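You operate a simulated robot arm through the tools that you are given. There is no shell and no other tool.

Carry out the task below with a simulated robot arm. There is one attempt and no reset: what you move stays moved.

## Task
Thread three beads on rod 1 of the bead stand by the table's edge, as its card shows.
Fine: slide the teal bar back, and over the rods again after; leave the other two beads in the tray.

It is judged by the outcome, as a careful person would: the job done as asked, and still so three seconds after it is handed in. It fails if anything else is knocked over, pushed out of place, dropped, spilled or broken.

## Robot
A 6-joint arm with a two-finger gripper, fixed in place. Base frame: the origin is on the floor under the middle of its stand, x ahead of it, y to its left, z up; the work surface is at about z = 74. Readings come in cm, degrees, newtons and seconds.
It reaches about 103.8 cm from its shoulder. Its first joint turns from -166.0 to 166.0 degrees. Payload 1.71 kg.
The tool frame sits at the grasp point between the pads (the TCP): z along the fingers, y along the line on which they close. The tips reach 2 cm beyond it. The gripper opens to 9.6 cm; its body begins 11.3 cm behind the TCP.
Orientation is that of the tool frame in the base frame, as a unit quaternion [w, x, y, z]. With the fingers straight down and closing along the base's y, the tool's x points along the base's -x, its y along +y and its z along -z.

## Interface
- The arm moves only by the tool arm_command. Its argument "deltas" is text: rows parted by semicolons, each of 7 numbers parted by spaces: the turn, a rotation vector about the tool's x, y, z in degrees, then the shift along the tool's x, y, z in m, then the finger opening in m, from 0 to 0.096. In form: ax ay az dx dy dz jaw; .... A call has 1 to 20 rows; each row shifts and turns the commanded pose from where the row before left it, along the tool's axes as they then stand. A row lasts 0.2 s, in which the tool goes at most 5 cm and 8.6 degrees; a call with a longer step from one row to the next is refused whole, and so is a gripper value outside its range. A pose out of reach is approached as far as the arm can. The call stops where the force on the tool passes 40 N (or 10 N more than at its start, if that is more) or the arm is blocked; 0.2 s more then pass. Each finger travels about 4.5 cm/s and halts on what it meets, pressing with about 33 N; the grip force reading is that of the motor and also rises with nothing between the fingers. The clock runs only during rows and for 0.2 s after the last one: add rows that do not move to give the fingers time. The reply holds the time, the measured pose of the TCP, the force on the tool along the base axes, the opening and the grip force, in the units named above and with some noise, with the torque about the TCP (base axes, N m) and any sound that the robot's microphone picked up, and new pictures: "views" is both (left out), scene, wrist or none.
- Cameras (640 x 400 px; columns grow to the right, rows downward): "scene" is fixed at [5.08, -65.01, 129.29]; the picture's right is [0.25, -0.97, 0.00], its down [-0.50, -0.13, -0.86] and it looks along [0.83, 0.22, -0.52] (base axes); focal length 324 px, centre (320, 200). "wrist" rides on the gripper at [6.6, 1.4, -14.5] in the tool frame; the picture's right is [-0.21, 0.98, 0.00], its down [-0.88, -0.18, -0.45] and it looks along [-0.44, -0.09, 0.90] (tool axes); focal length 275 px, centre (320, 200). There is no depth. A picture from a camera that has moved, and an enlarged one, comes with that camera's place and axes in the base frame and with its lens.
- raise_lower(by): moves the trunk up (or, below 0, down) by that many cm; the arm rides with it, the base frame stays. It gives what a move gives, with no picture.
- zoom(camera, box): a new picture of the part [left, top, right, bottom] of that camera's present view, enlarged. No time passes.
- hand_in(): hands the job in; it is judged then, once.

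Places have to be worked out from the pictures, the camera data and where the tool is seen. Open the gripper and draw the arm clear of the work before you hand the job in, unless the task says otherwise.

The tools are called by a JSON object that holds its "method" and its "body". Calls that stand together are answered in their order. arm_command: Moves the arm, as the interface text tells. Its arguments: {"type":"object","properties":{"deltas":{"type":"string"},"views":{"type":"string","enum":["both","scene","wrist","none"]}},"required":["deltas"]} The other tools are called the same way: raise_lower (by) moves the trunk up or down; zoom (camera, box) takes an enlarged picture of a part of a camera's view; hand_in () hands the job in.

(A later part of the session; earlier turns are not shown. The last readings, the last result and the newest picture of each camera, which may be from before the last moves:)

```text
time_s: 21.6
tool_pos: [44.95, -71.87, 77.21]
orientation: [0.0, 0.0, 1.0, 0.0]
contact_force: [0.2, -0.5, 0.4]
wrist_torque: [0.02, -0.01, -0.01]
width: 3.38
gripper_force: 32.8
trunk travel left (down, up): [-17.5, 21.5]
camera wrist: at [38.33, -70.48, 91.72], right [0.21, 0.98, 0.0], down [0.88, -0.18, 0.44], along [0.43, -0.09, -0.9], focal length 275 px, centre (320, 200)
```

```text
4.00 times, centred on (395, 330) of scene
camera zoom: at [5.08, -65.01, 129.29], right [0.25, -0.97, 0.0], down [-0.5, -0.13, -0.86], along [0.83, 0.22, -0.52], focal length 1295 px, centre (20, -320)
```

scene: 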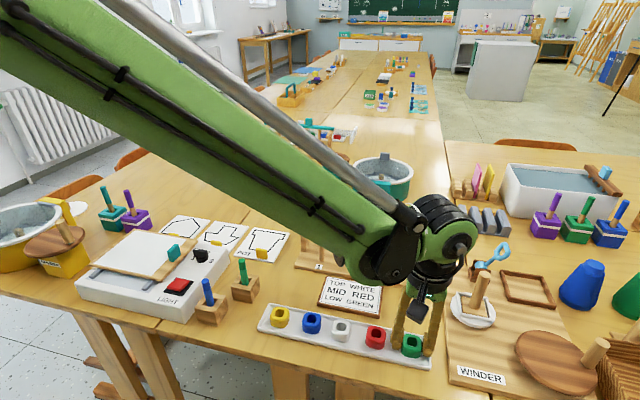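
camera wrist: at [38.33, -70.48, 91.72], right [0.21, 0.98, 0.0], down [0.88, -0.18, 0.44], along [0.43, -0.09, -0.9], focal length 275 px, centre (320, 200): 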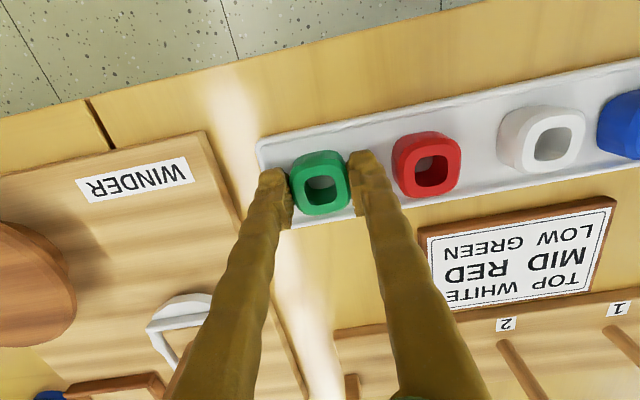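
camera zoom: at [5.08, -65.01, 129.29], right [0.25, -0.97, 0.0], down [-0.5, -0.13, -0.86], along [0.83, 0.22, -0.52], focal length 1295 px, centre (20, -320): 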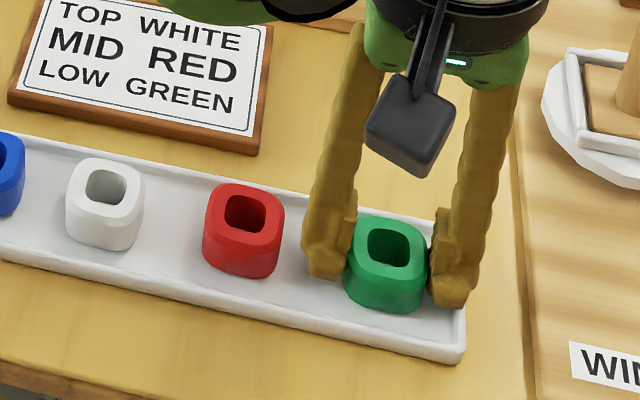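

Gripped at 3.38 cm with a firm reading. I lift 3 cm and verify that the bead comes along level.

{"method": "arm_command", "body": {"deltas": "0 0 0 0 0 -0.01 0.025; 0 0 0 0 0 -0.02 0.025; 0 0 0 0 0 0 0.025; 0 0 0 0 0 0 0.025", "views": "both"}}

{"method": "zoom", "body": {"camera": "scene", "box": [340, 260, 450, 360]}}

{"method": "zoom", "body": {"camera": "wrist", "box": [200, 80, 440, 280]}}

```text
time_s: 22.6
tool_pos: [45.03, -71.78, 80.4]
orientation: [0.0, 0.001, 1.0, 0.0]
contact_force: [0.3, -0.3, 0.2]
wrist_torque: [0.0, 0.01, -0.04]
width: 3.38
gripper_force: 33.0
trunk travel left (down, up): [-17.5, 21.5]
camera wrist: at [38.35, -70.47, 94.75], right [0.21, 0.98, 0.0], down [0.88, -0.18, 0.44], along [0.43, -0.09, -0.9], focal length 275 px, centre (320, 200)
```

scene: 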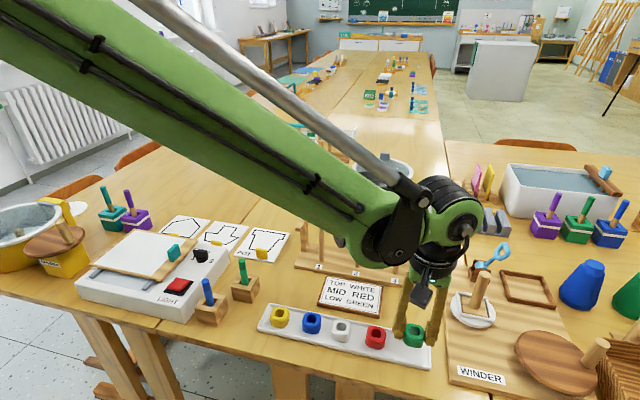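
wrist: 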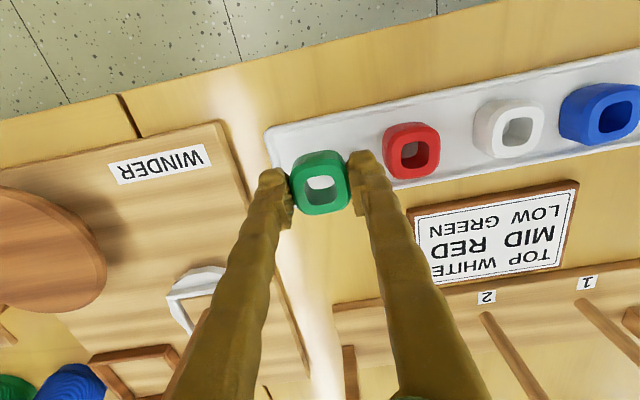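

```text
4.00 times, centred on (395, 310) of scene
camera zoom: at [5.08, -65.01, 129.29], right [0.25, -0.97, 0.0], down [-0.5, -0.13, -0.86], along [0.83, 0.22, -0.52], focal length 1295 px, centre (20, -240)
```

zoom: 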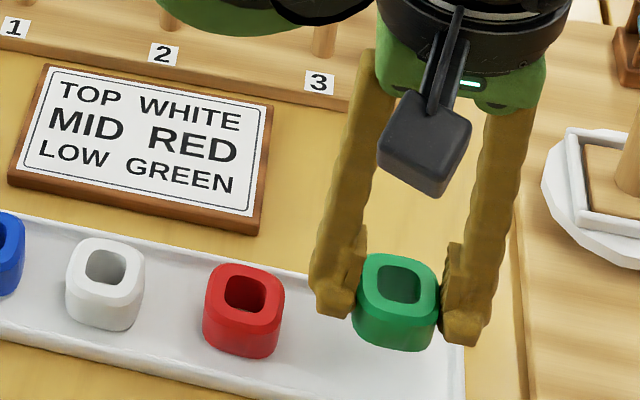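

```text
2.00 times, centred on (320, 180) of wrist
camera zoom: at [38.35, -70.47, 94.75], right [0.21, 0.98, 0.0], down [0.88, -0.18, 0.44], along [0.43, -0.09, -0.9], focal length 551 px, centre (320, 240)
```

zoom: 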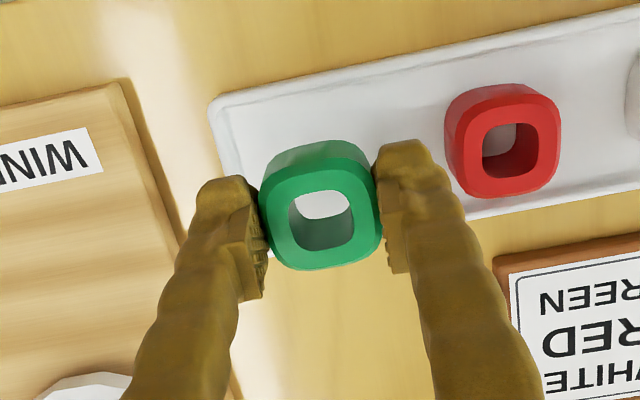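

Green is held level. I raise to z≈95, carry it over toward rod 1 at about (63.7, -50), and yaw the tool 45° so the fingers clear both the rail and the bar.

{"method": "arm_command", "body": {"deltas": "0 0 0 0 0 -0.05 0.025; 0 0 0 0 0 -0.05 0.025; 0 0 0 0 0 -0.05 0.025; 0 0 0 -0.0267 0.0311 0 0.025; 0 0 0 -0.0267 0.0311 0 0.025; 0 0 0 -0.0267 0.0311 0 0.025; 0 0 0 -0.0267 0.0311 0 0.025; 0 0 0 -0.0267 0.0311 0 0.025; 0 0 0 -0.0267 0.0311 0 0.025; 0 0 0 -0.0267 0.0311 0 0.025; 0 0 0 0 0 0 0.025; 0 0 -7.5 0 0 0 0.025; 0 0 -7.5 0 0 0 0.025; 0 0 -7.5 0 0 0 0.025; 0 0 -7.5 0 0 0 0.025; 0 0 -7.5 0 0 0 0.025; 0 0 -7.5 0 0 0 0.025; 0 0 0 0 0 0 0.025; 0 0 0 0 0 0 0.025", "views": "both"}}

{"method": "zoom", "body": {"camera": "scene", "box": [270, 140, 440, 290]}}

{"method": "zoom", "body": {"camera": "wrist", "box": [170, 80, 470, 300]}}

```text
time_s: 26.6
tool_pos: [63.61, -50.02, 95.28]
orientation: [0.0, -0.383, 0.924, 0.0]
contact_force: [0.8, 0.0, -0.4]
wrist_torque: [-0.02, 0.01, 0.01]
width: 3.36
gripper_force: 32.8
trunk travel left (down, up): [-17.5, 21.5]
camera wrist: at [57.95, -53.71, 109.71], right [-0.55, 0.84, 0.0], down [0.75, 0.49, 0.44], along [0.37, 0.24, -0.9], focal length 275 px, centre (320, 200)
```

scene: 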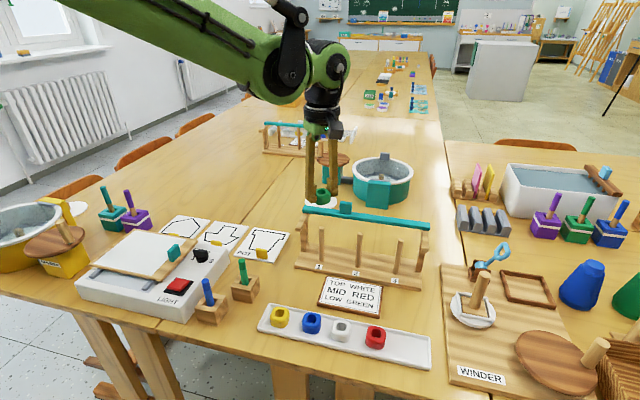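
wrist: 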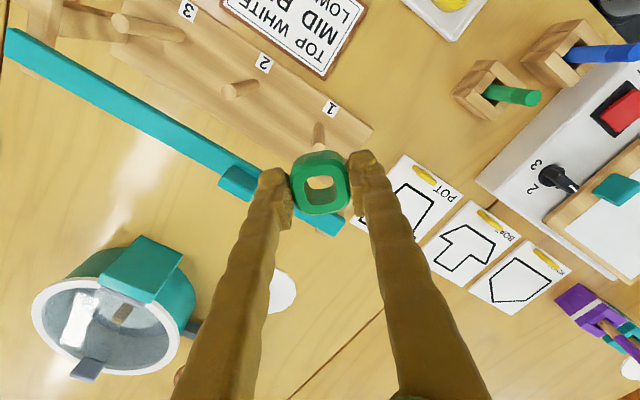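

```text
2.67 times, centred on (355, 215) of scene
camera zoom: at [5.08, -65.01, 129.29], right [0.25, -0.97, 0.0], down [-0.5, -0.13, -0.86], along [0.83, 0.22, -0.52], focal length 863 px, centre (227, 160)
```

zoom: 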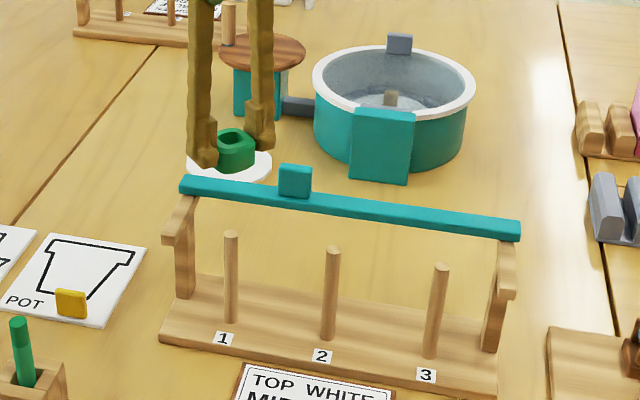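

```text
1.82 times, centred on (320, 190) of wrist
camera zoom: at [57.95, -53.71, 109.71], right [-0.55, 0.84, 0.0], down [0.75, 0.49, 0.44], along [0.37, 0.24, -0.9], focal length 500 px, centre (320, 218)
```

zoom: 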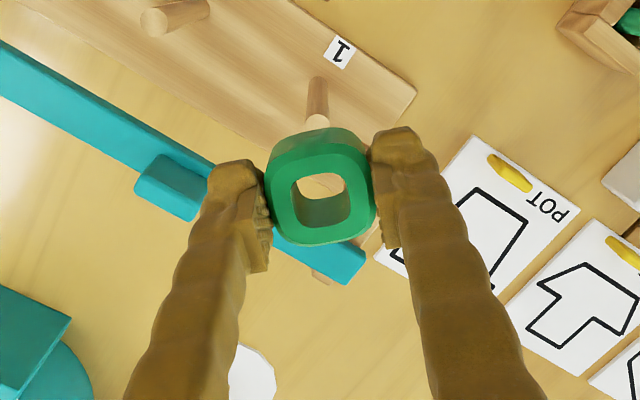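

The rod top projects almost exactly on the tool axis. I zoom in tightly to measure any residual offset.

{"method": "zoom", "body": {"camera": "wrist", "box": [280, 110, 360, 180]}}

{"method": "zoom", "body": {"camera": "scene", "box": [300, 160, 370, 270]}}

```text
5.71 times, centred on (320, 145) of wrist
camera zoom: at [57.95, -53.71, 109.71], right [-0.55, 0.84, 0.0], down [0.75, 0.49, 0.44], along [0.37, 0.24, -0.9], focal length 1573 px, centre (320, 514)
```

zoom: 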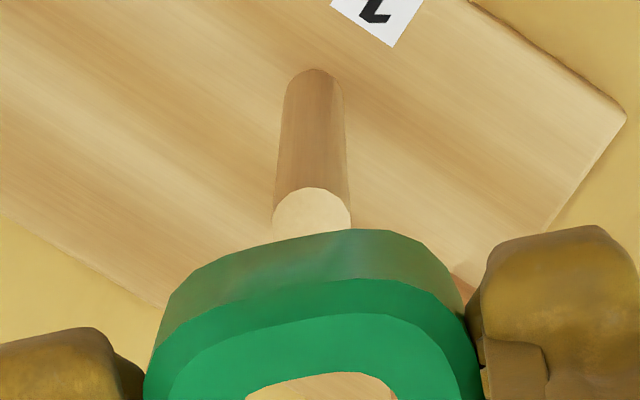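

```text
3.64 times, centred on (335, 215) of scene
camera zoom: at [5.08, -65.01, 129.29], right [0.25, -0.97, 0.0], down [-0.5, -0.13, -0.86], along [0.83, 0.22, -0.52], focal length 1177 px, centre (266, 146)
```

zoom: 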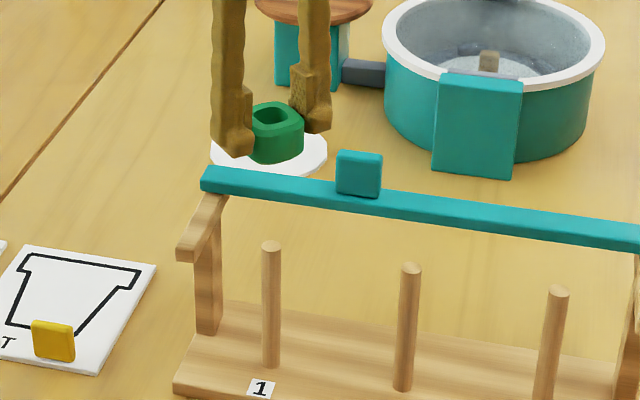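

The rod looks to be about 3 mm further in +x than my tool axis. I correct that and lower until the bead bottom is just above the rod top, then look through the hole.

{"method": "arm_command", "body": {"deltas": "0 0 0 -0.0021 -0.0018 0.02 0.025; 0 0 0 0 0 0.025 0.025; 0 0 0 0 0 0.015 0.025; 0 0 0 0 0 0 0.025; 0 0 0 0 0 0 0.025", "views": "both"}}

{"method": "zoom", "body": {"camera": "wrist", "box": [270, 130, 370, 230]}}

{"method": "zoom", "body": {"camera": "scene", "box": [290, 170, 370, 270]}}

```text
time_s: 27.8
tool_pos: [64.01, -50.2, 89.25]
orientation: [0.001, -0.382, 0.924, 0.0]
contact_force: [0.0, 1.3, -0.4]
wrist_torque: [-0.01, 0.04, 0.0]
width: 3.34
gripper_force: 33.0
trunk travel left (down, up): [-17.5, 21.5]
camera wrist: at [58.27, -53.76, 103.72], right [-0.55, 0.84, 0.0], down [0.75, 0.49, 0.44], along [0.37, 0.24, -0.9], focal length 275 px, centre (320, 200)
```

scene: 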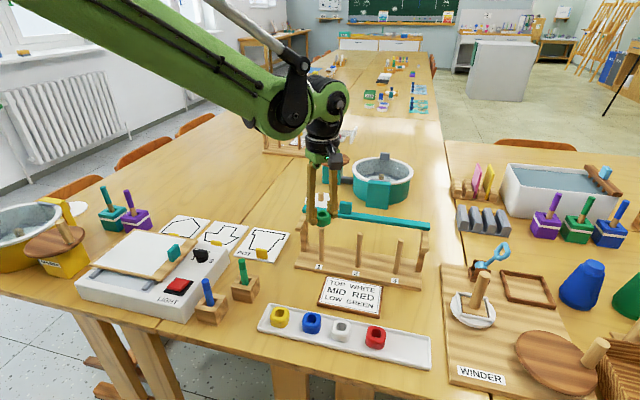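
wrist: 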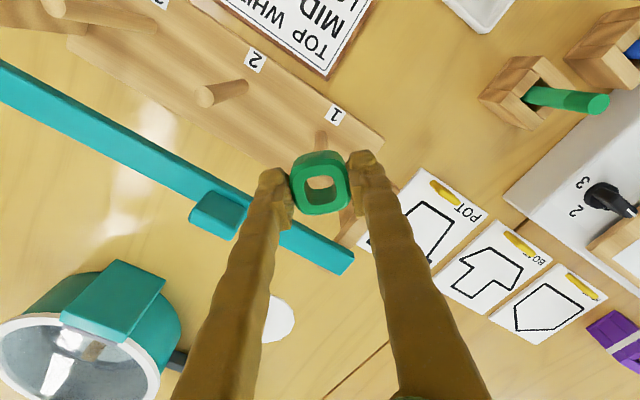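

```text
4.00 times, centred on (320, 180) of wrist
camera zoom: at [58.27, -53.76, 103.72], right [-0.55, 0.84, 0.0], down [0.75, 0.49, 0.44], along [0.37, 0.24, -0.9], focal length 1101 px, centre (320, 280)
```

zoom: 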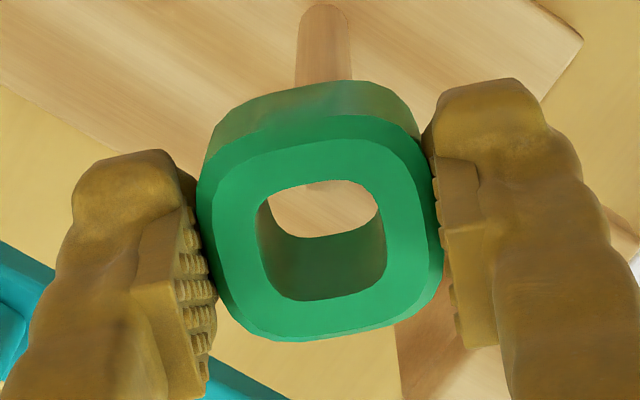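

```text
4.00 times, centred on (330, 220) of scene
camera zoom: at [5.08, -65.01, 129.29], right [0.25, -0.97, 0.0], down [-0.5, -0.13, -0.86], along [0.83, 0.22, -0.52], focal length 1295 px, centre (280, 120)
```

zoom: 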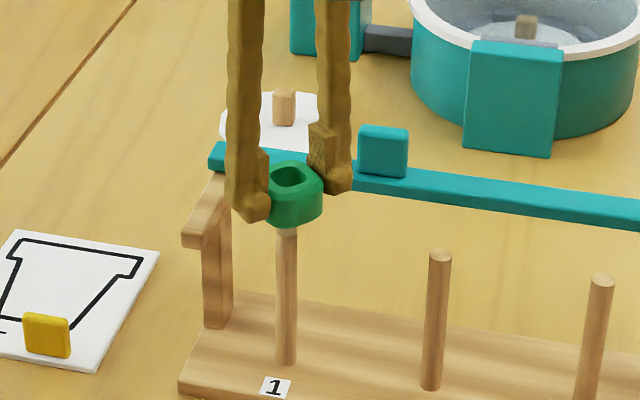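

{"method": "zoom", "body": {"camera": "wrist", "box": [300, 160, 345, 200]}}

```text
10.00 times, centred on (322, 180) of wrist
camera zoom: at [58.27, -53.76, 103.72], right [-0.55, 0.84, 0.0], down [0.75, 0.49, 0.44], along [0.37, 0.24, -0.9], focal length 2753 px, centre (295, 400)
```

zoom: 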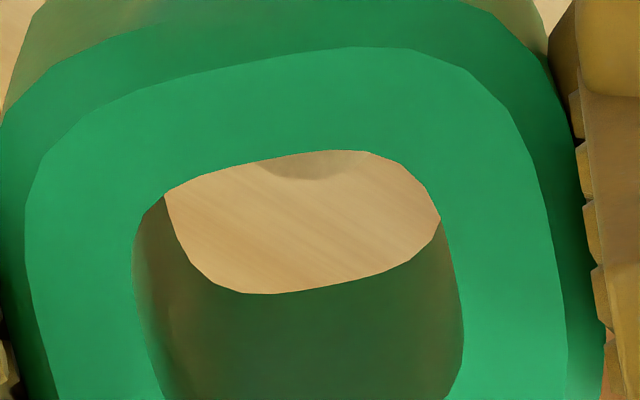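

The rod top's edge is just visible through the hole where it should be if aligned (within about 1 mm). I lower slowly by 2 cm and watch the force.

{"method": "arm_command", "body": {"deltas": "0 0 0 0 0 0.005 0.025; 0 0 0 0 0 0.005 0.025; 0 0 0 0 0 0.005 0.025; 0 0 0 0 0 0.005 0.025; 0 0 0 0 0 0 0.025; 0 0 0 0 0 0 0.025", "views": "both"}}

{"method": "zoom", "body": {"camera": "wrist", "box": [270, 130, 370, 230]}}

{"method": "zoom", "body": {"camera": "scene", "box": [290, 170, 370, 270]}}

```text
time_s: 29.2
tool_pos: [63.85, -50.12, 87.23]
orientation: [0.0, -0.383, 0.924, 0.0]
contact_force: [0.0, -0.3, -0.5]
wrist_torque: [0.03, 0.0, 0.0]
width: 3.34
gripper_force: 32.5
trunk travel left (down, up): [-17.5, 21.5]
camera wrist: at [58.2, -53.72, 101.71], right [-0.55, 0.84, 0.0], down [0.75, 0.49, 0.44], along [0.37, 0.24, -0.9], focal length 275 px, centre (320, 200)
```

scene: 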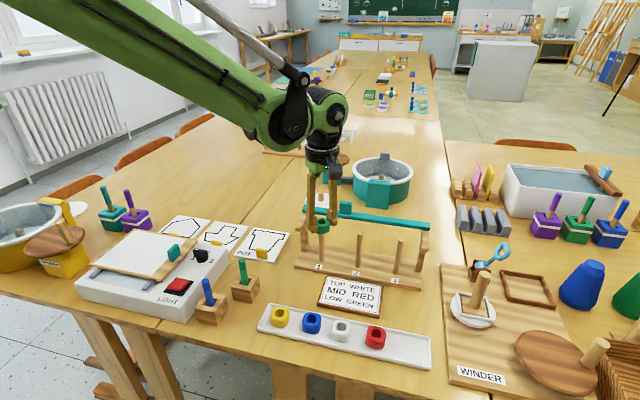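
wrist: 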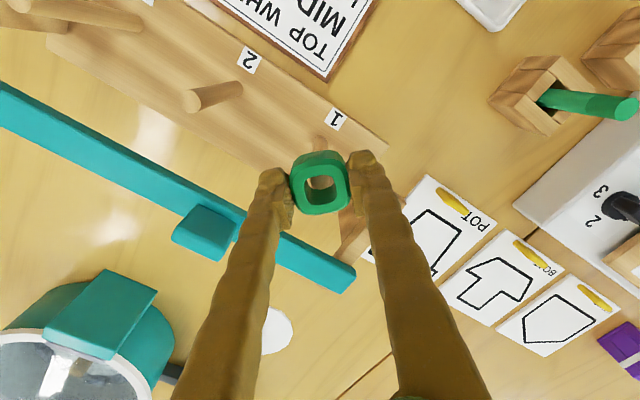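

```text
4.00 times, centred on (320, 180) of wrist
camera zoom: at [58.2, -53.72, 101.71], right [-0.55, 0.84, 0.0], down [0.75, 0.49, 0.44], along [0.37, 0.24, -0.9], focal length 1101 px, centre (320, 280)
```

zoom: 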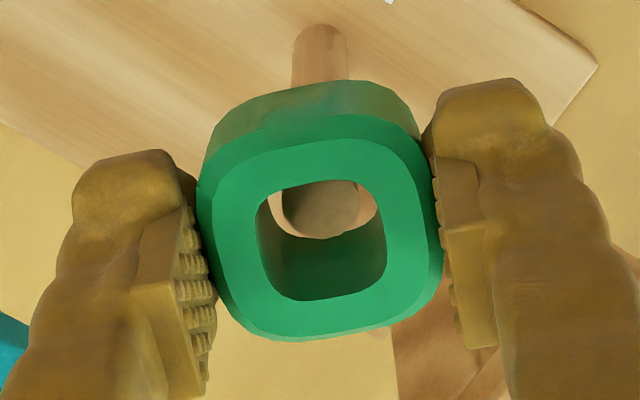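

```text
4.00 times, centred on (330, 220) of scene
camera zoom: at [5.08, -65.01, 129.29], right [0.25, -0.97, 0.0], down [-0.5, -0.13, -0.86], along [0.83, 0.22, -0.52], focal length 1295 px, centre (280, 120)
```

zoom: 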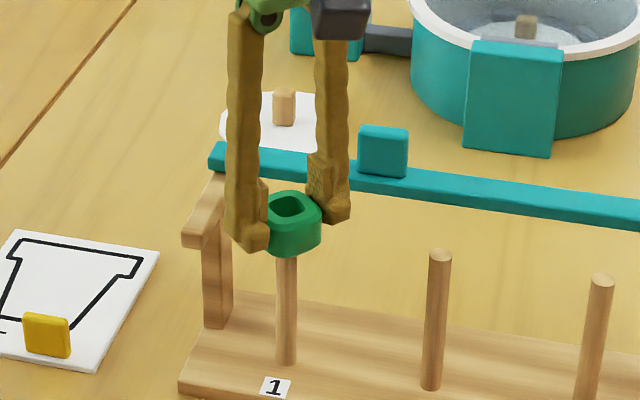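

The rod is centred in the hole and the bead is already around its tip with no force. I keep lowering to TCP z≈79.5.

{"method": "arm_command", "body": {"deltas": "0 0 0 0 0 0.01 0.025; 0 0 0 0 0 0.01 0.025; 0 0 0 0 0 0.01 0.025; 0 0 0 0 0 0.01 0.025; 0 0 0 0 0 0.01 0.025; 0 0 0 0 0 0.01 0.025; 0 0 0 0 0 0.01 0.025; 0 0 0 0 0 0.007 0.025; 0 0 0 0 0 0 0.025; 0 0 0 0 0 0 0.025", "views": "both"}}

{"method": "zoom", "body": {"camera": "wrist", "box": [240, 110, 400, 240]}}

{"method": "zoom", "body": {"camera": "scene", "box": [290, 180, 390, 290]}}

```text
time_s: 31.4
tool_pos: [63.81, -50.15, 79.52]
orientation: [0.0, -0.382, 0.924, 0.0]
contact_force: [0.5, 0.1, 0.0]
wrist_torque: [-0.01, 0.02, -0.02]
width: 3.32
gripper_force: 32.9
trunk travel left (down, up): [-17.5, 21.5]
camera wrist: at [58.21, -53.76, 94.03], right [-0.55, 0.84, 0.0], down [0.75, 0.49, 0.44], along [0.37, 0.24, -0.9], focal length 275 px, centre (320, 200)
```

scene: 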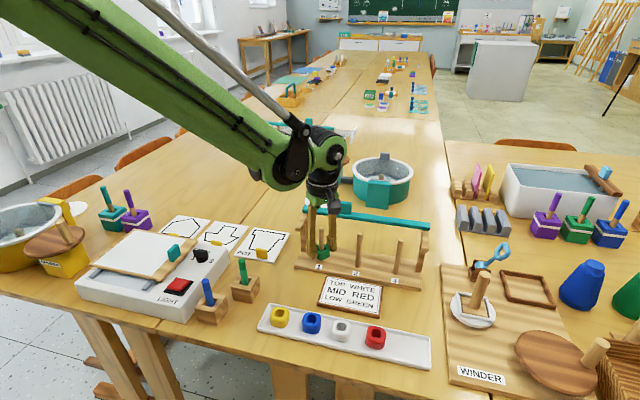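
wrist: 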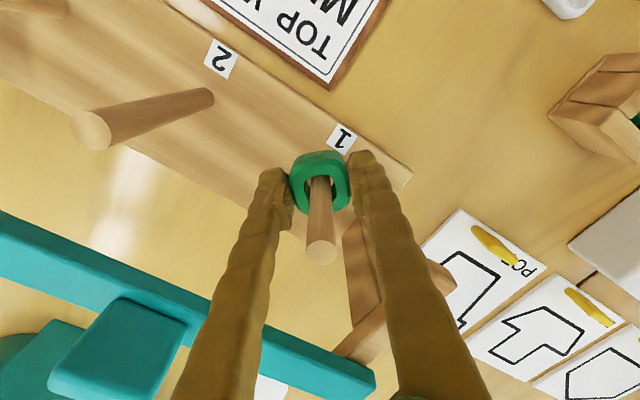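

```text
3.08 times, centred on (320, 175) of wrist
camera zoom: at [58.21, -53.76, 94.03], right [-0.55, 0.84, 0.0], down [0.75, 0.49, 0.44], along [0.37, 0.24, -0.9], focal length 847 px, centre (320, 277)
```

zoom: 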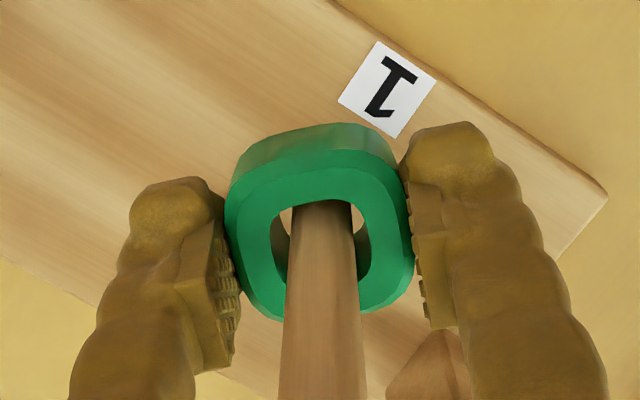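

```text
3.64 times, centred on (340, 235) of scene
camera zoom: at [5.08, -65.01, 129.29], right [0.25, -0.97, 0.0], down [-0.5, -0.13, -0.86], along [0.83, 0.22, -0.52], focal length 1177 px, centre (247, 73)
```

zoom: 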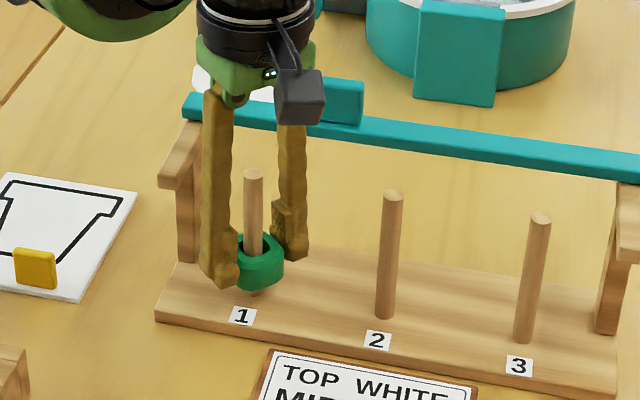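

Green is well down the rod. I lower another ~1.2 cm to just above the base and check the force before releasing.

{"method": "arm_command", "body": {"deltas": "0 0 0 0 0 0.004 0.025; 0 0 0 0 0 0.004 0.025; 0 0 0 0 0 0.004 0.025; 0 0 0 0 0 0 0.025; 0 0 0 0 0 0 0.025", "views": "scene"}}

{"method": "zoom", "body": {"camera": "scene", "box": [295, 180, 375, 290]}}

{"method": "zoom", "body": {"camera": "wrist", "box": [0, 90, 420, 400]}}

```text
time_s: 32.6
tool_pos: [63.85, -50.05, 78.29]
orientation: [-0.001, -0.382, 0.924, 0.0]
contact_force: [0.1, 0.2, 0.2]
wrist_torque: [-0.02, 0.01, 0.0]
width: 3.33
gripper_force: 32.9
trunk travel left (down, up): [-17.5, 21.5]
```

scene: 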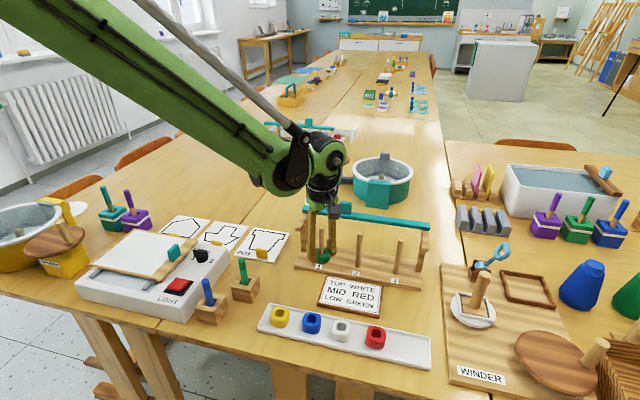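

```text
3.64 times, centred on (335, 235) of scene
camera zoom: at [5.08, -65.01, 129.29], right [0.25, -0.97, 0.0], down [-0.5, -0.13, -0.86], along [0.83, 0.22, -0.52], focal length 1177 px, centre (266, 73)
```

zoom: 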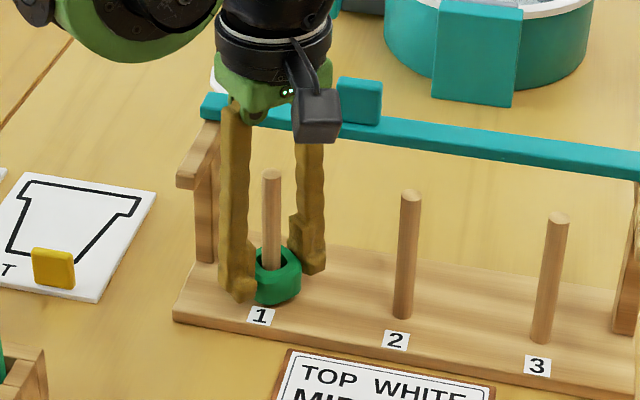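

```text
1.29 times, centred on (210, 245) of wrist
camera zoom: at [58.22, -53.73, 92.81], right [-0.55, 0.84, 0.0], down [0.75, 0.49, 0.44], along [0.37, 0.24, -0.9], focal length 355 px, centre (462, 142)
```

zoom: 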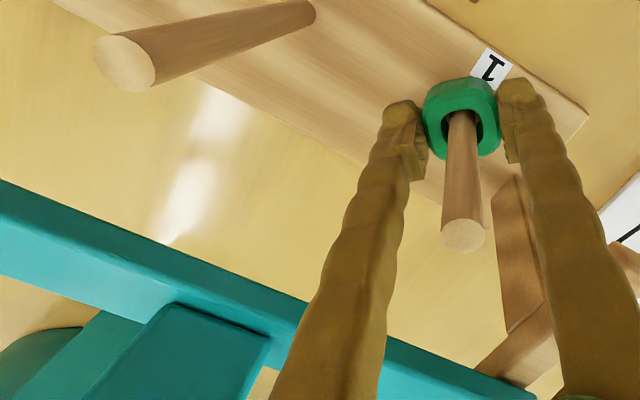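

No contact force and the bead is within a few millimetres of the base. I open modestly to 4.3 cm and let it settle.

{"method": "arm_command", "body": {"deltas": "0 0 0 0 0 0 0.037; 0 0 0 0 0 0 0.043; 0 0 0 0 0 0 0.043; 0 0 0 0 0 0 0.043; 0 0 0 0 0 0 0.043", "views": "both"}}

{"method": "zoom", "body": {"camera": "scene", "box": [295, 180, 375, 290]}}

{"method": "zoom", "body": {"camera": "wrist", "box": [240, 110, 400, 240]}}

```text
time_s: 33.8
tool_pos: [63.8, -50.12, 78.37]
orientation: [0.001, -0.383, 0.924, -0.001]
contact_force: [-0.5, -0.3, 0.2]
wrist_torque: [0.0, -0.01, -0.01]
width: 4.31
gripper_force: 0.1
trunk travel left (down, up): [-17.5, 21.5]
camera wrist: at [58.22, -53.73, 92.82], right [-0.55, 0.84, 0.0], down [0.75, 0.49, 0.44], along [0.37, 0.24, -0.9], focal length 275 px, centre (320, 200)
```

scene: 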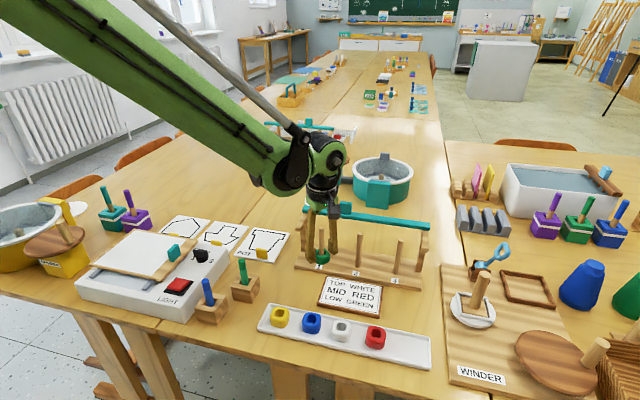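
wrist: 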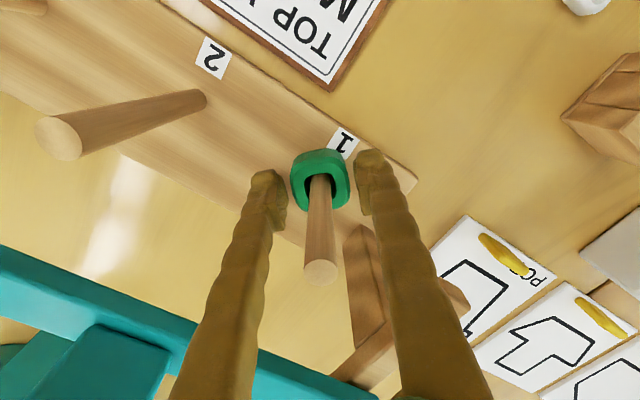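

```text
3.64 times, centred on (335, 235) of scene
camera zoom: at [5.08, -65.01, 129.29], right [0.25, -0.97, 0.0], down [-0.5, -0.13, -0.86], along [0.83, 0.22, -0.52], focal length 1177 px, centre (266, 73)
```

zoom: 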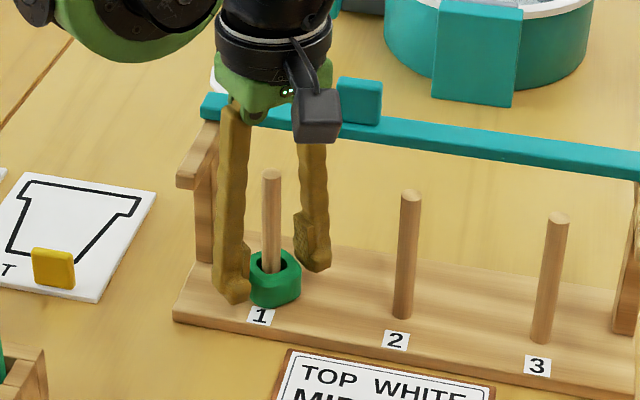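

```text
3.08 times, centred on (320, 175) of wrist
camera zoom: at [58.22, -53.73, 92.82], right [-0.55, 0.84, 0.0], down [0.75, 0.49, 0.44], along [0.37, 0.24, -0.9], focal length 847 px, centre (320, 277)
```

zoom: 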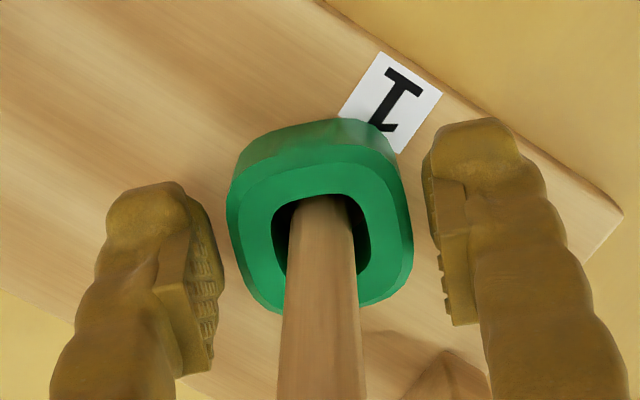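

Green sits flat on the base around rod 1. I rise clear, yaw back, and go above the red bead at about (45.1, -65.3).

{"method": "arm_command", "body": {"deltas": "0 0 0 0 0 -0.03 0.043; 0 0 0 0 0 -0.045 0.043; 0 0 0 0 0 -0.045 0.043; 0 0 0 0 0 -0.047 0.043; 0 0 7.5 0 0 0 0.043; 0 0 7.5 0 0 0 0.043; 0 0 7.5 0 0 0 0.043; 0 0 7.5 0 0 0 0.043; 0 0 7.5 0 0 0 0.043; 0 0 7.5 0 0 0 0.043; 0 0 0 0.0312 -0.0253 0 0.044; 0 0 0 0.0312 -0.0253 0 0.044; 0 0 0 0.0312 -0.0253 0 0.044; 0 0 0 0.0312 -0.0253 0 0.044; 0 0 0 0.0312 -0.0253 0 0.044; 0 0 0 0.0312 -0.0253 0 0.044; 0 0 0 0 0 0.04 0.044; 0 0 0 0 0 0.04 0.044; 0 0 0 0 0 0.02 0.044; 0 0 0 0 0 0 0.044", "views": "both"}}

{"method": "zoom", "body": {"camera": "wrist", "box": [200, 80, 440, 280]}}

{"method": "zoom", "body": {"camera": "scene", "box": [280, 180, 450, 300]}}

```text
time_s: 38.0
tool_pos: [45.09, -65.32, 84.95]
orientation: [-0.001, 0.0, 1.0, 0.0]
contact_force: [-0.6, -0.1, 0.2]
wrist_torque: [0.0, -0.01, 0.0]
width: 4.39
gripper_force: 0.0
trunk travel left (down, up): [-17.5, 21.5]
camera wrist: at [38.48, -63.91, 99.5], right [0.21, 0.98, 0.0], down [0.88, -0.18, 0.44], along [0.43, -0.09, -0.9], focal length 275 px, centre (320, 200)
```

scene: 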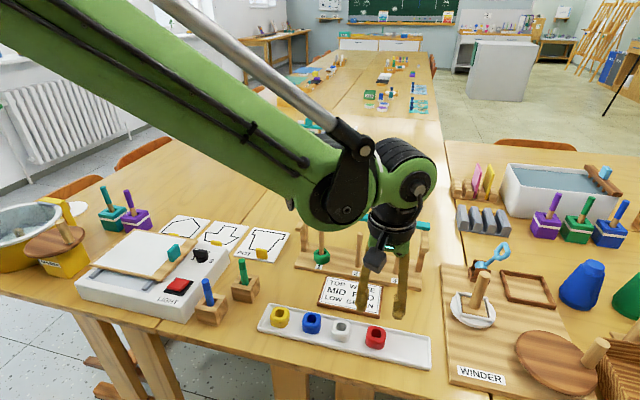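
wrist: 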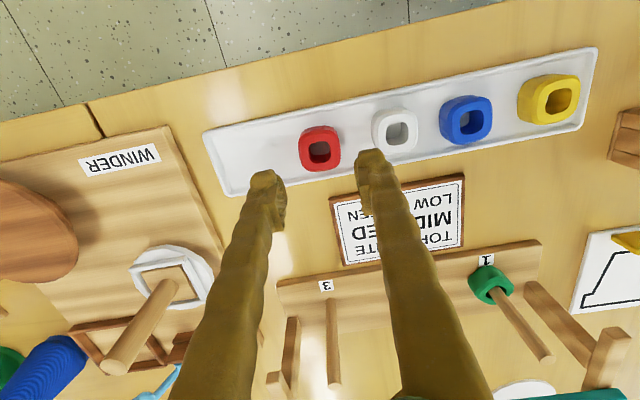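

```text
2.00 times, centred on (320, 180) of wrist
camera zoom: at [38.48, -63.91, 99.5], right [0.21, 0.98, 0.0], down [0.88, -0.18, 0.44], along [0.43, -0.09, -0.9], focal length 551 px, centre (320, 240)
```

zoom: 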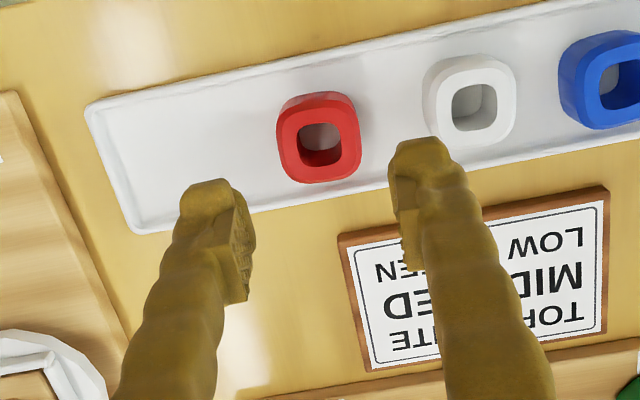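

```text
3.33 times, centred on (365, 240) of scene
camera zoom: at [5.08, -65.01, 129.29], right [0.25, -0.97, 0.0], down [-0.5, -0.13, -0.86], along [0.83, 0.22, -0.52], focal length 1079 px, centre (170, 67)
```

zoom: 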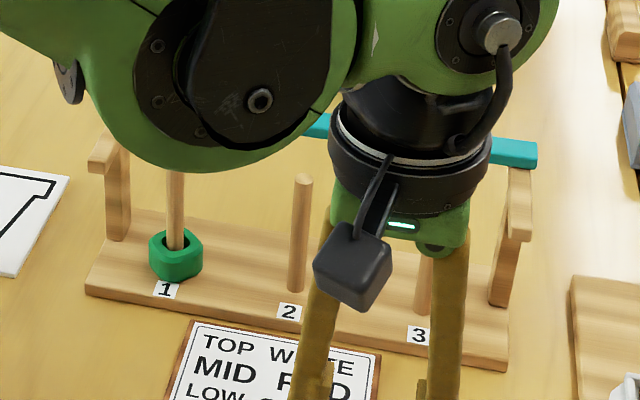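

Red is centred on the tool axis (within a millimetre). I descend to TCP z≈77.1 and view before closing.

{"method": "arm_command", "body": {"deltas": "0 0 0 0 0 0.03 0.044; 0 0 0 0 0 0.025 0.044; 0 0 0 0 0 0.015 0.044; 0 0 0 0 0 0.0085 0.044; 0 0 0 0 0 0 0.044; 0 0 0 0 0 0 0.044", "views": "both"}}

{"method": "zoom", "body": {"camera": "wrist", "box": [200, 80, 440, 280]}}

{"method": "zoom", "body": {"camera": "scene", "box": [300, 280, 410, 380]}}

```text
time_s: 39.4
tool_pos: [45.12, -65.23, 77.29]
orientation: [0.0, 0.0, 1.0, 0.0]
contact_force: [-0.3, -0.3, -0.3]
wrist_torque: [0.0, 0.0, -0.02]
width: 4.42
gripper_force: 0.1
trunk travel left (down, up): [-17.5, 21.5]
camera wrist: at [38.58, -63.91, 91.69], right [0.21, 0.98, 0.0], down [0.88, -0.18, 0.44], along [0.43, -0.09, -0.9], focal length 275 px, centre (320, 200)
```

scene: 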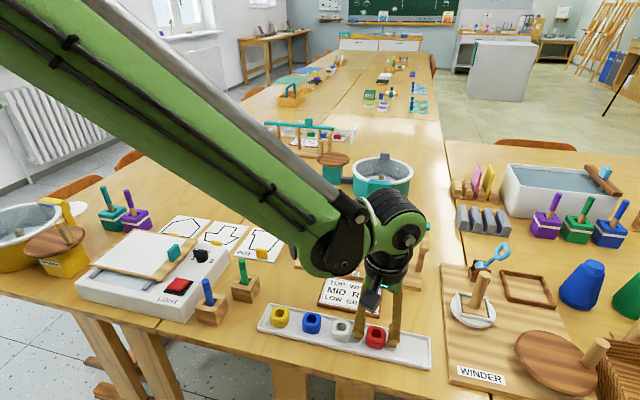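
wrist: 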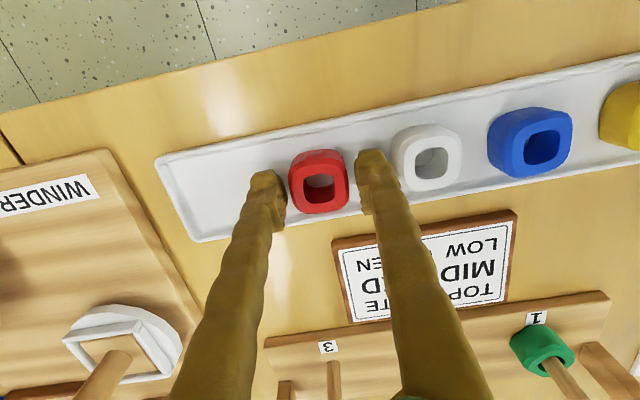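

```text
2.00 times, centred on (320, 180) of wrist
camera zoom: at [38.58, -63.91, 91.69], right [0.21, 0.98, 0.0], down [0.88, -0.18, 0.44], along [0.43, -0.09, -0.9], focal length 551 px, centre (320, 240)
```

zoom: 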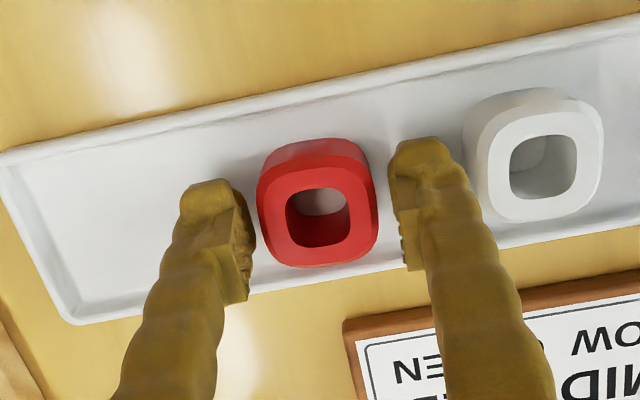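

```text
4.00 times, centred on (355, 330) of scene
camera zoom: at [5.08, -65.01, 129.29], right [0.25, -0.97, 0.0], down [-0.5, -0.13, -0.86], along [0.83, 0.22, -0.52], focal length 1295 px, centre (180, -320)
```

zoom: 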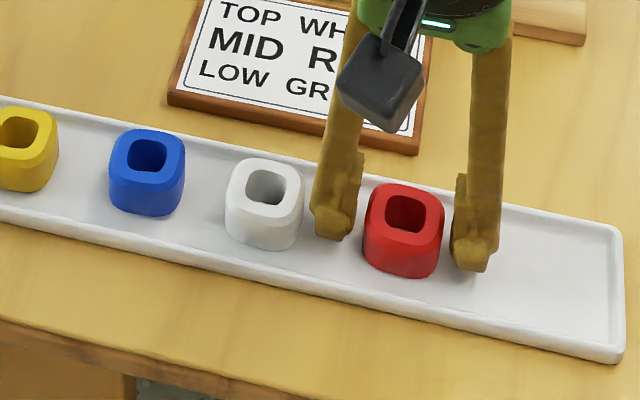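

Aligned with clear gaps on both sides. I drop 2 mm and close on red, then lift.

{"method": "arm_command", "body": {"deltas": "0 0 0 0 -0.0008 0.0018 0.044; 0 0 0 0 0 0 0.044; 0 0 0 0 0 0 0.036; 0 0 0 0 0 0 0.025; 0 0 0 0 0 0 0.025; 0 0 0 0 0 0 0.025; 0 0 0 0 0 0 0.025; 0 0 0 0 0 -0.01 0.025; 0 0 0 0 0 -0.02 0.025; 0 0 0 0 0 0 0.025; 0 0 0 0 0 0 0.025", "views": "both"}}

{"method": "zoom", "body": {"camera": "wrist", "box": [200, 80, 440, 280]}}

{"method": "zoom", "body": {"camera": "scene", "box": [300, 260, 410, 360]}}

```text
time_s: 41.8
tool_pos: [45.05, -65.27, 80.13]
orientation: [0.0, 0.0, 1.0, 0.0]
contact_force: [-0.2, 0.5, 0.2]
wrist_torque: [0.02, 0.03, 0.01]
width: 3.33
gripper_force: 33.0
trunk travel left (down, up): [-17.5, 21.5]
camera wrist: at [38.53, -63.9, 94.53], right [0.21, 0.98, 0.0], down [0.88, -0.18, 0.44], along [0.43, -0.09, -0.9], focal length 275 px, centre (320, 200)
```

scene: 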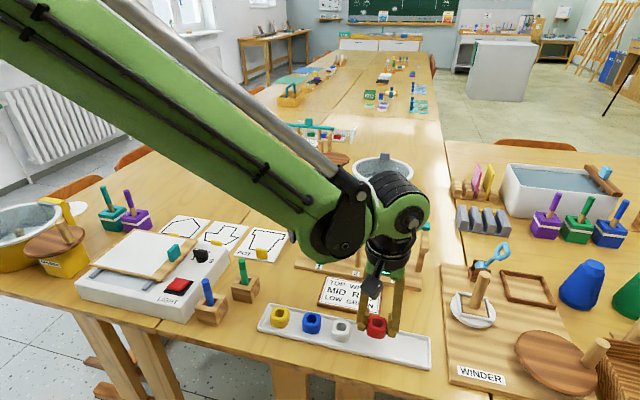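
wrist: 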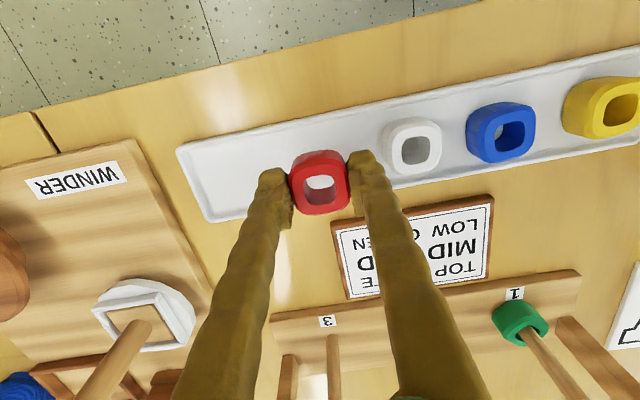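

```text
2.00 times, centred on (320, 180) of wrist
camera zoom: at [38.53, -63.9, 94.53], right [0.21, 0.98, 0.0], down [0.88, -0.18, 0.44], along [0.43, -0.09, -0.9], focal length 551 px, centre (320, 240)
```

zoom: 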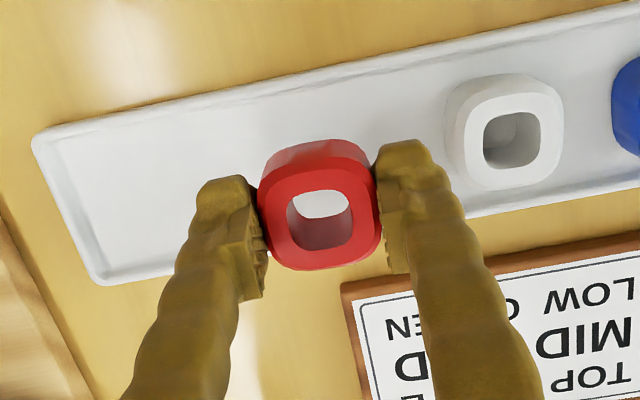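

```text
4.00 times, centred on (355, 310) of scene
camera zoom: at [5.08, -65.01, 129.29], right [0.25, -0.97, 0.0], down [-0.5, -0.13, -0.86], along [0.83, 0.22, -0.52], focal length 1295 px, centre (180, -240)
```

zoom: 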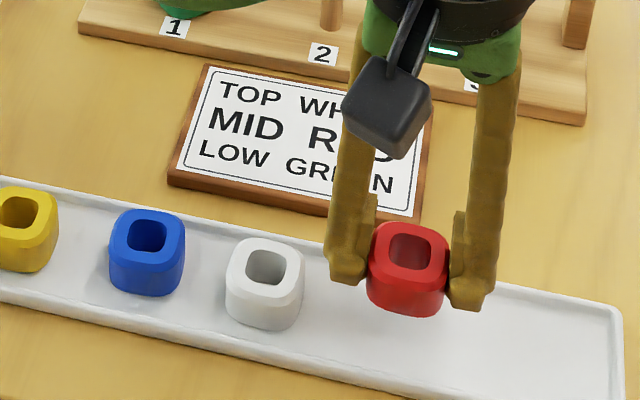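

Red is held level. I carry it up and over rod 1 to the same pose that worked for green, (63.83, -50.12), with the 45° yaw, hovering at z≈89.

{"method": "arm_command", "body": {"deltas": "0 0 0 0 0 -0.05 0.025; 0 0 0 0 0 -0.05 0.025; 0 0 0 0 0 -0.05 0.025; 0 0 0 -0.0313 0.0253 0 0.025; 0 0 0 -0.0313 0.0253 0 0.025; 0 0 0 -0.0313 0.0253 0 0.025; 0 0 0 -0.0313 0.0253 0 0.025; 0 0 0 -0.0313 0.0253 0 0.025; 0 0 0 -0.0313 0.0253 0 0.025; 0 0 0 0 0 0 0.025; 0 0 -7.5 0 0 0 0.025; 0 0 -7.5 0 0 0 0.025; 0 0 -7.5 0 0 0 0.025; 0 0 -7.5 0 0 0 0.025; 0 0 -7.5 0 0 0 0.025; 0 0 -7.5 0 0 0 0.025; 0 0 0 0 0 0.03 0.025; 0 0 0 0 0 0.029 0.025; 0 0 0 0 0 0 0.025; 0 0 0 0 0 0 0.025", "views": "both"}}

{"method": "zoom", "body": {"camera": "wrist", "box": [270, 130, 370, 230]}}

{"method": "zoom", "body": {"camera": "scene", "box": [290, 170, 370, 270]}}

```text
time_s: 46.0
tool_pos: [63.98, -50.31, 89.21]
orientation: [0.0, -0.383, 0.924, -0.001]
contact_force: [-0.1, -0.4, 0.2]
wrist_torque: [0.0, 0.03, 0.01]
width: 3.34
gripper_force: 33.1
trunk travel left (down, up): [-17.5, 21.5]
camera wrist: at [58.28, -53.84, 103.62], right [-0.55, 0.84, 0.0], down [0.75, 0.49, 0.44], along [0.37, 0.24, -0.9], focal length 275 px, centre (320, 200)
```

scene: 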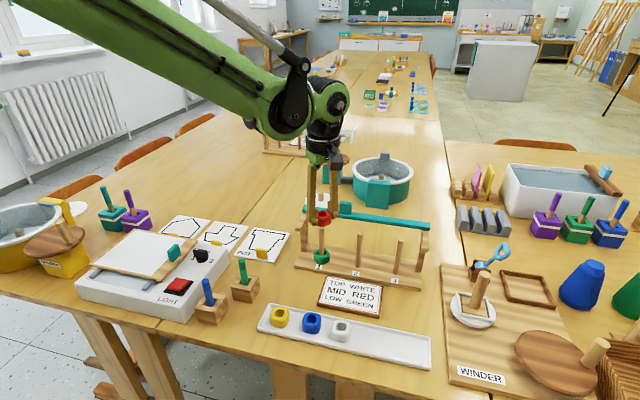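
wrist: 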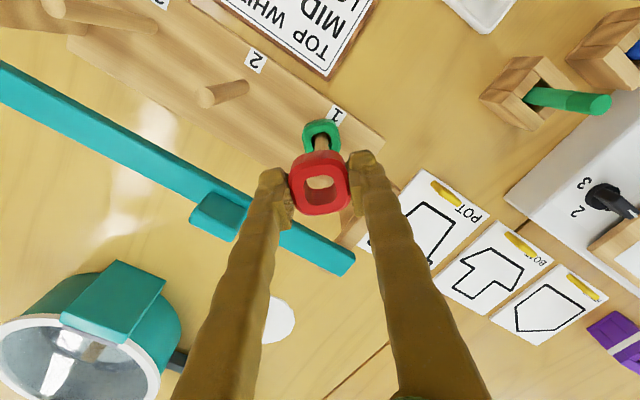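

```text
4.00 times, centred on (320, 180) of wrist
camera zoom: at [58.28, -53.84, 103.62], right [-0.55, 0.84, 0.0], down [0.75, 0.49, 0.44], along [0.37, 0.24, -0.9], focal length 1101 px, centre (320, 280)
```

zoom: 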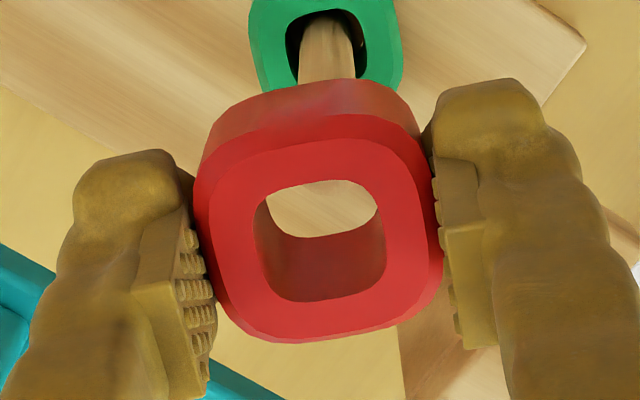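

```text
4.00 times, centred on (330, 220) of scene
camera zoom: at [5.08, -65.01, 129.29], right [0.25, -0.97, 0.0], down [-0.5, -0.13, -0.86], along [0.83, 0.22, -0.52], focal length 1295 px, centre (280, 120)
```

zoom: 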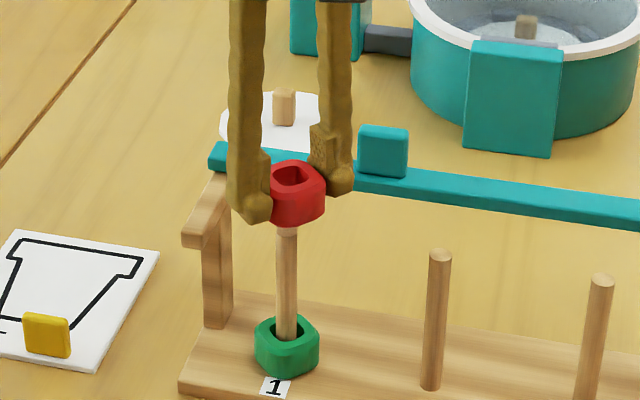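

Red hovers over rod 1; I take a settled reading to refine the alignment.

{"method": "arm_command", "body": {"deltas": "0 0 0 0 0 0 0.025; 0 0 0 0 0 0 0.025", "views": "none"}}

{"method": "zoom", "body": {"camera": "wrist", "box": [290, 125, 350, 200]}}

```text
time_s: 46.6
tool_pos: [64.04, -50.2, 89.21]
orientation: [0.0, -0.383, 0.924, 0.0]
contact_force: [-0.9, -0.1, 0.6]
wrist_torque: [-0.02, 0.03, 0.01]
width: 3.31
gripper_force: 33.0
trunk travel left (down, up): [-17.5, 21.5]
```

```text
5.33 times, centred on (320, 162) of wrist
camera zoom: at [58.28, -53.84, 103.63], right [-0.55, 0.84, 0.0], down [0.75, 0.49, 0.44], along [0.37, 0.24, -0.9], focal length 1468 px, centre (320, 400)
```

zoom: 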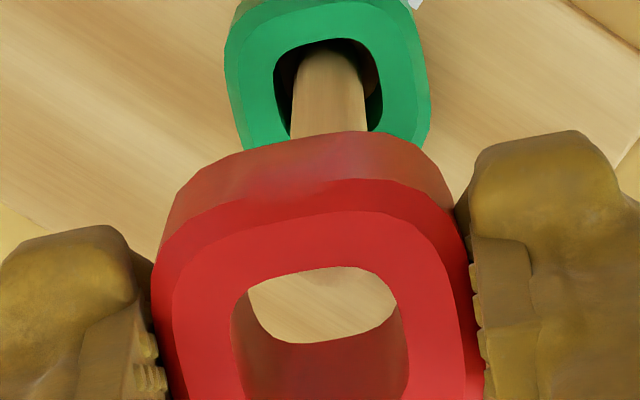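

{"method": "zoom", "body": {"camera": "wrist", "box": [300, 160, 345, 200]}}

{"method": "zoom", "body": {"camera": "scene", "box": [305, 195, 345, 265]}}

```text
10.00 times, centred on (322, 180) of wrist
camera zoom: at [58.28, -53.84, 103.63], right [-0.55, 0.84, 0.0], down [0.75, 0.49, 0.44], along [0.37, 0.24, -0.9], focal length 2753 px, centre (295, 400)
```

zoom: 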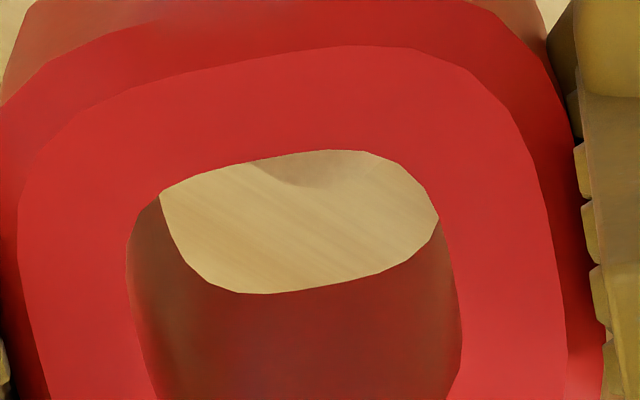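

```text
5.71 times, centred on (325, 230) of scene
camera zoom: at [5.08, -65.01, 129.29], right [0.25, -0.97, 0.0], down [-0.5, -0.13, -0.86], along [0.83, 0.22, -0.52], focal length 1850 px, centre (291, 29)
```

zoom: 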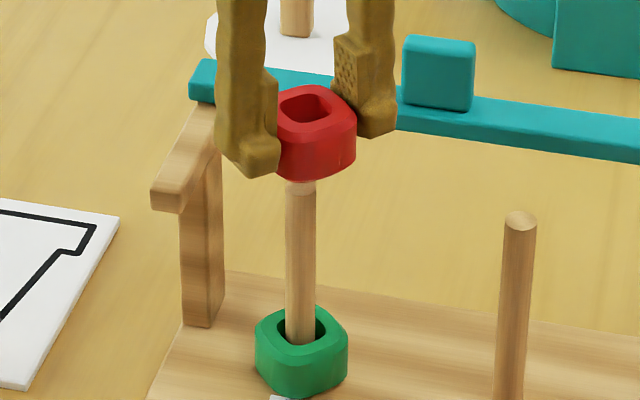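

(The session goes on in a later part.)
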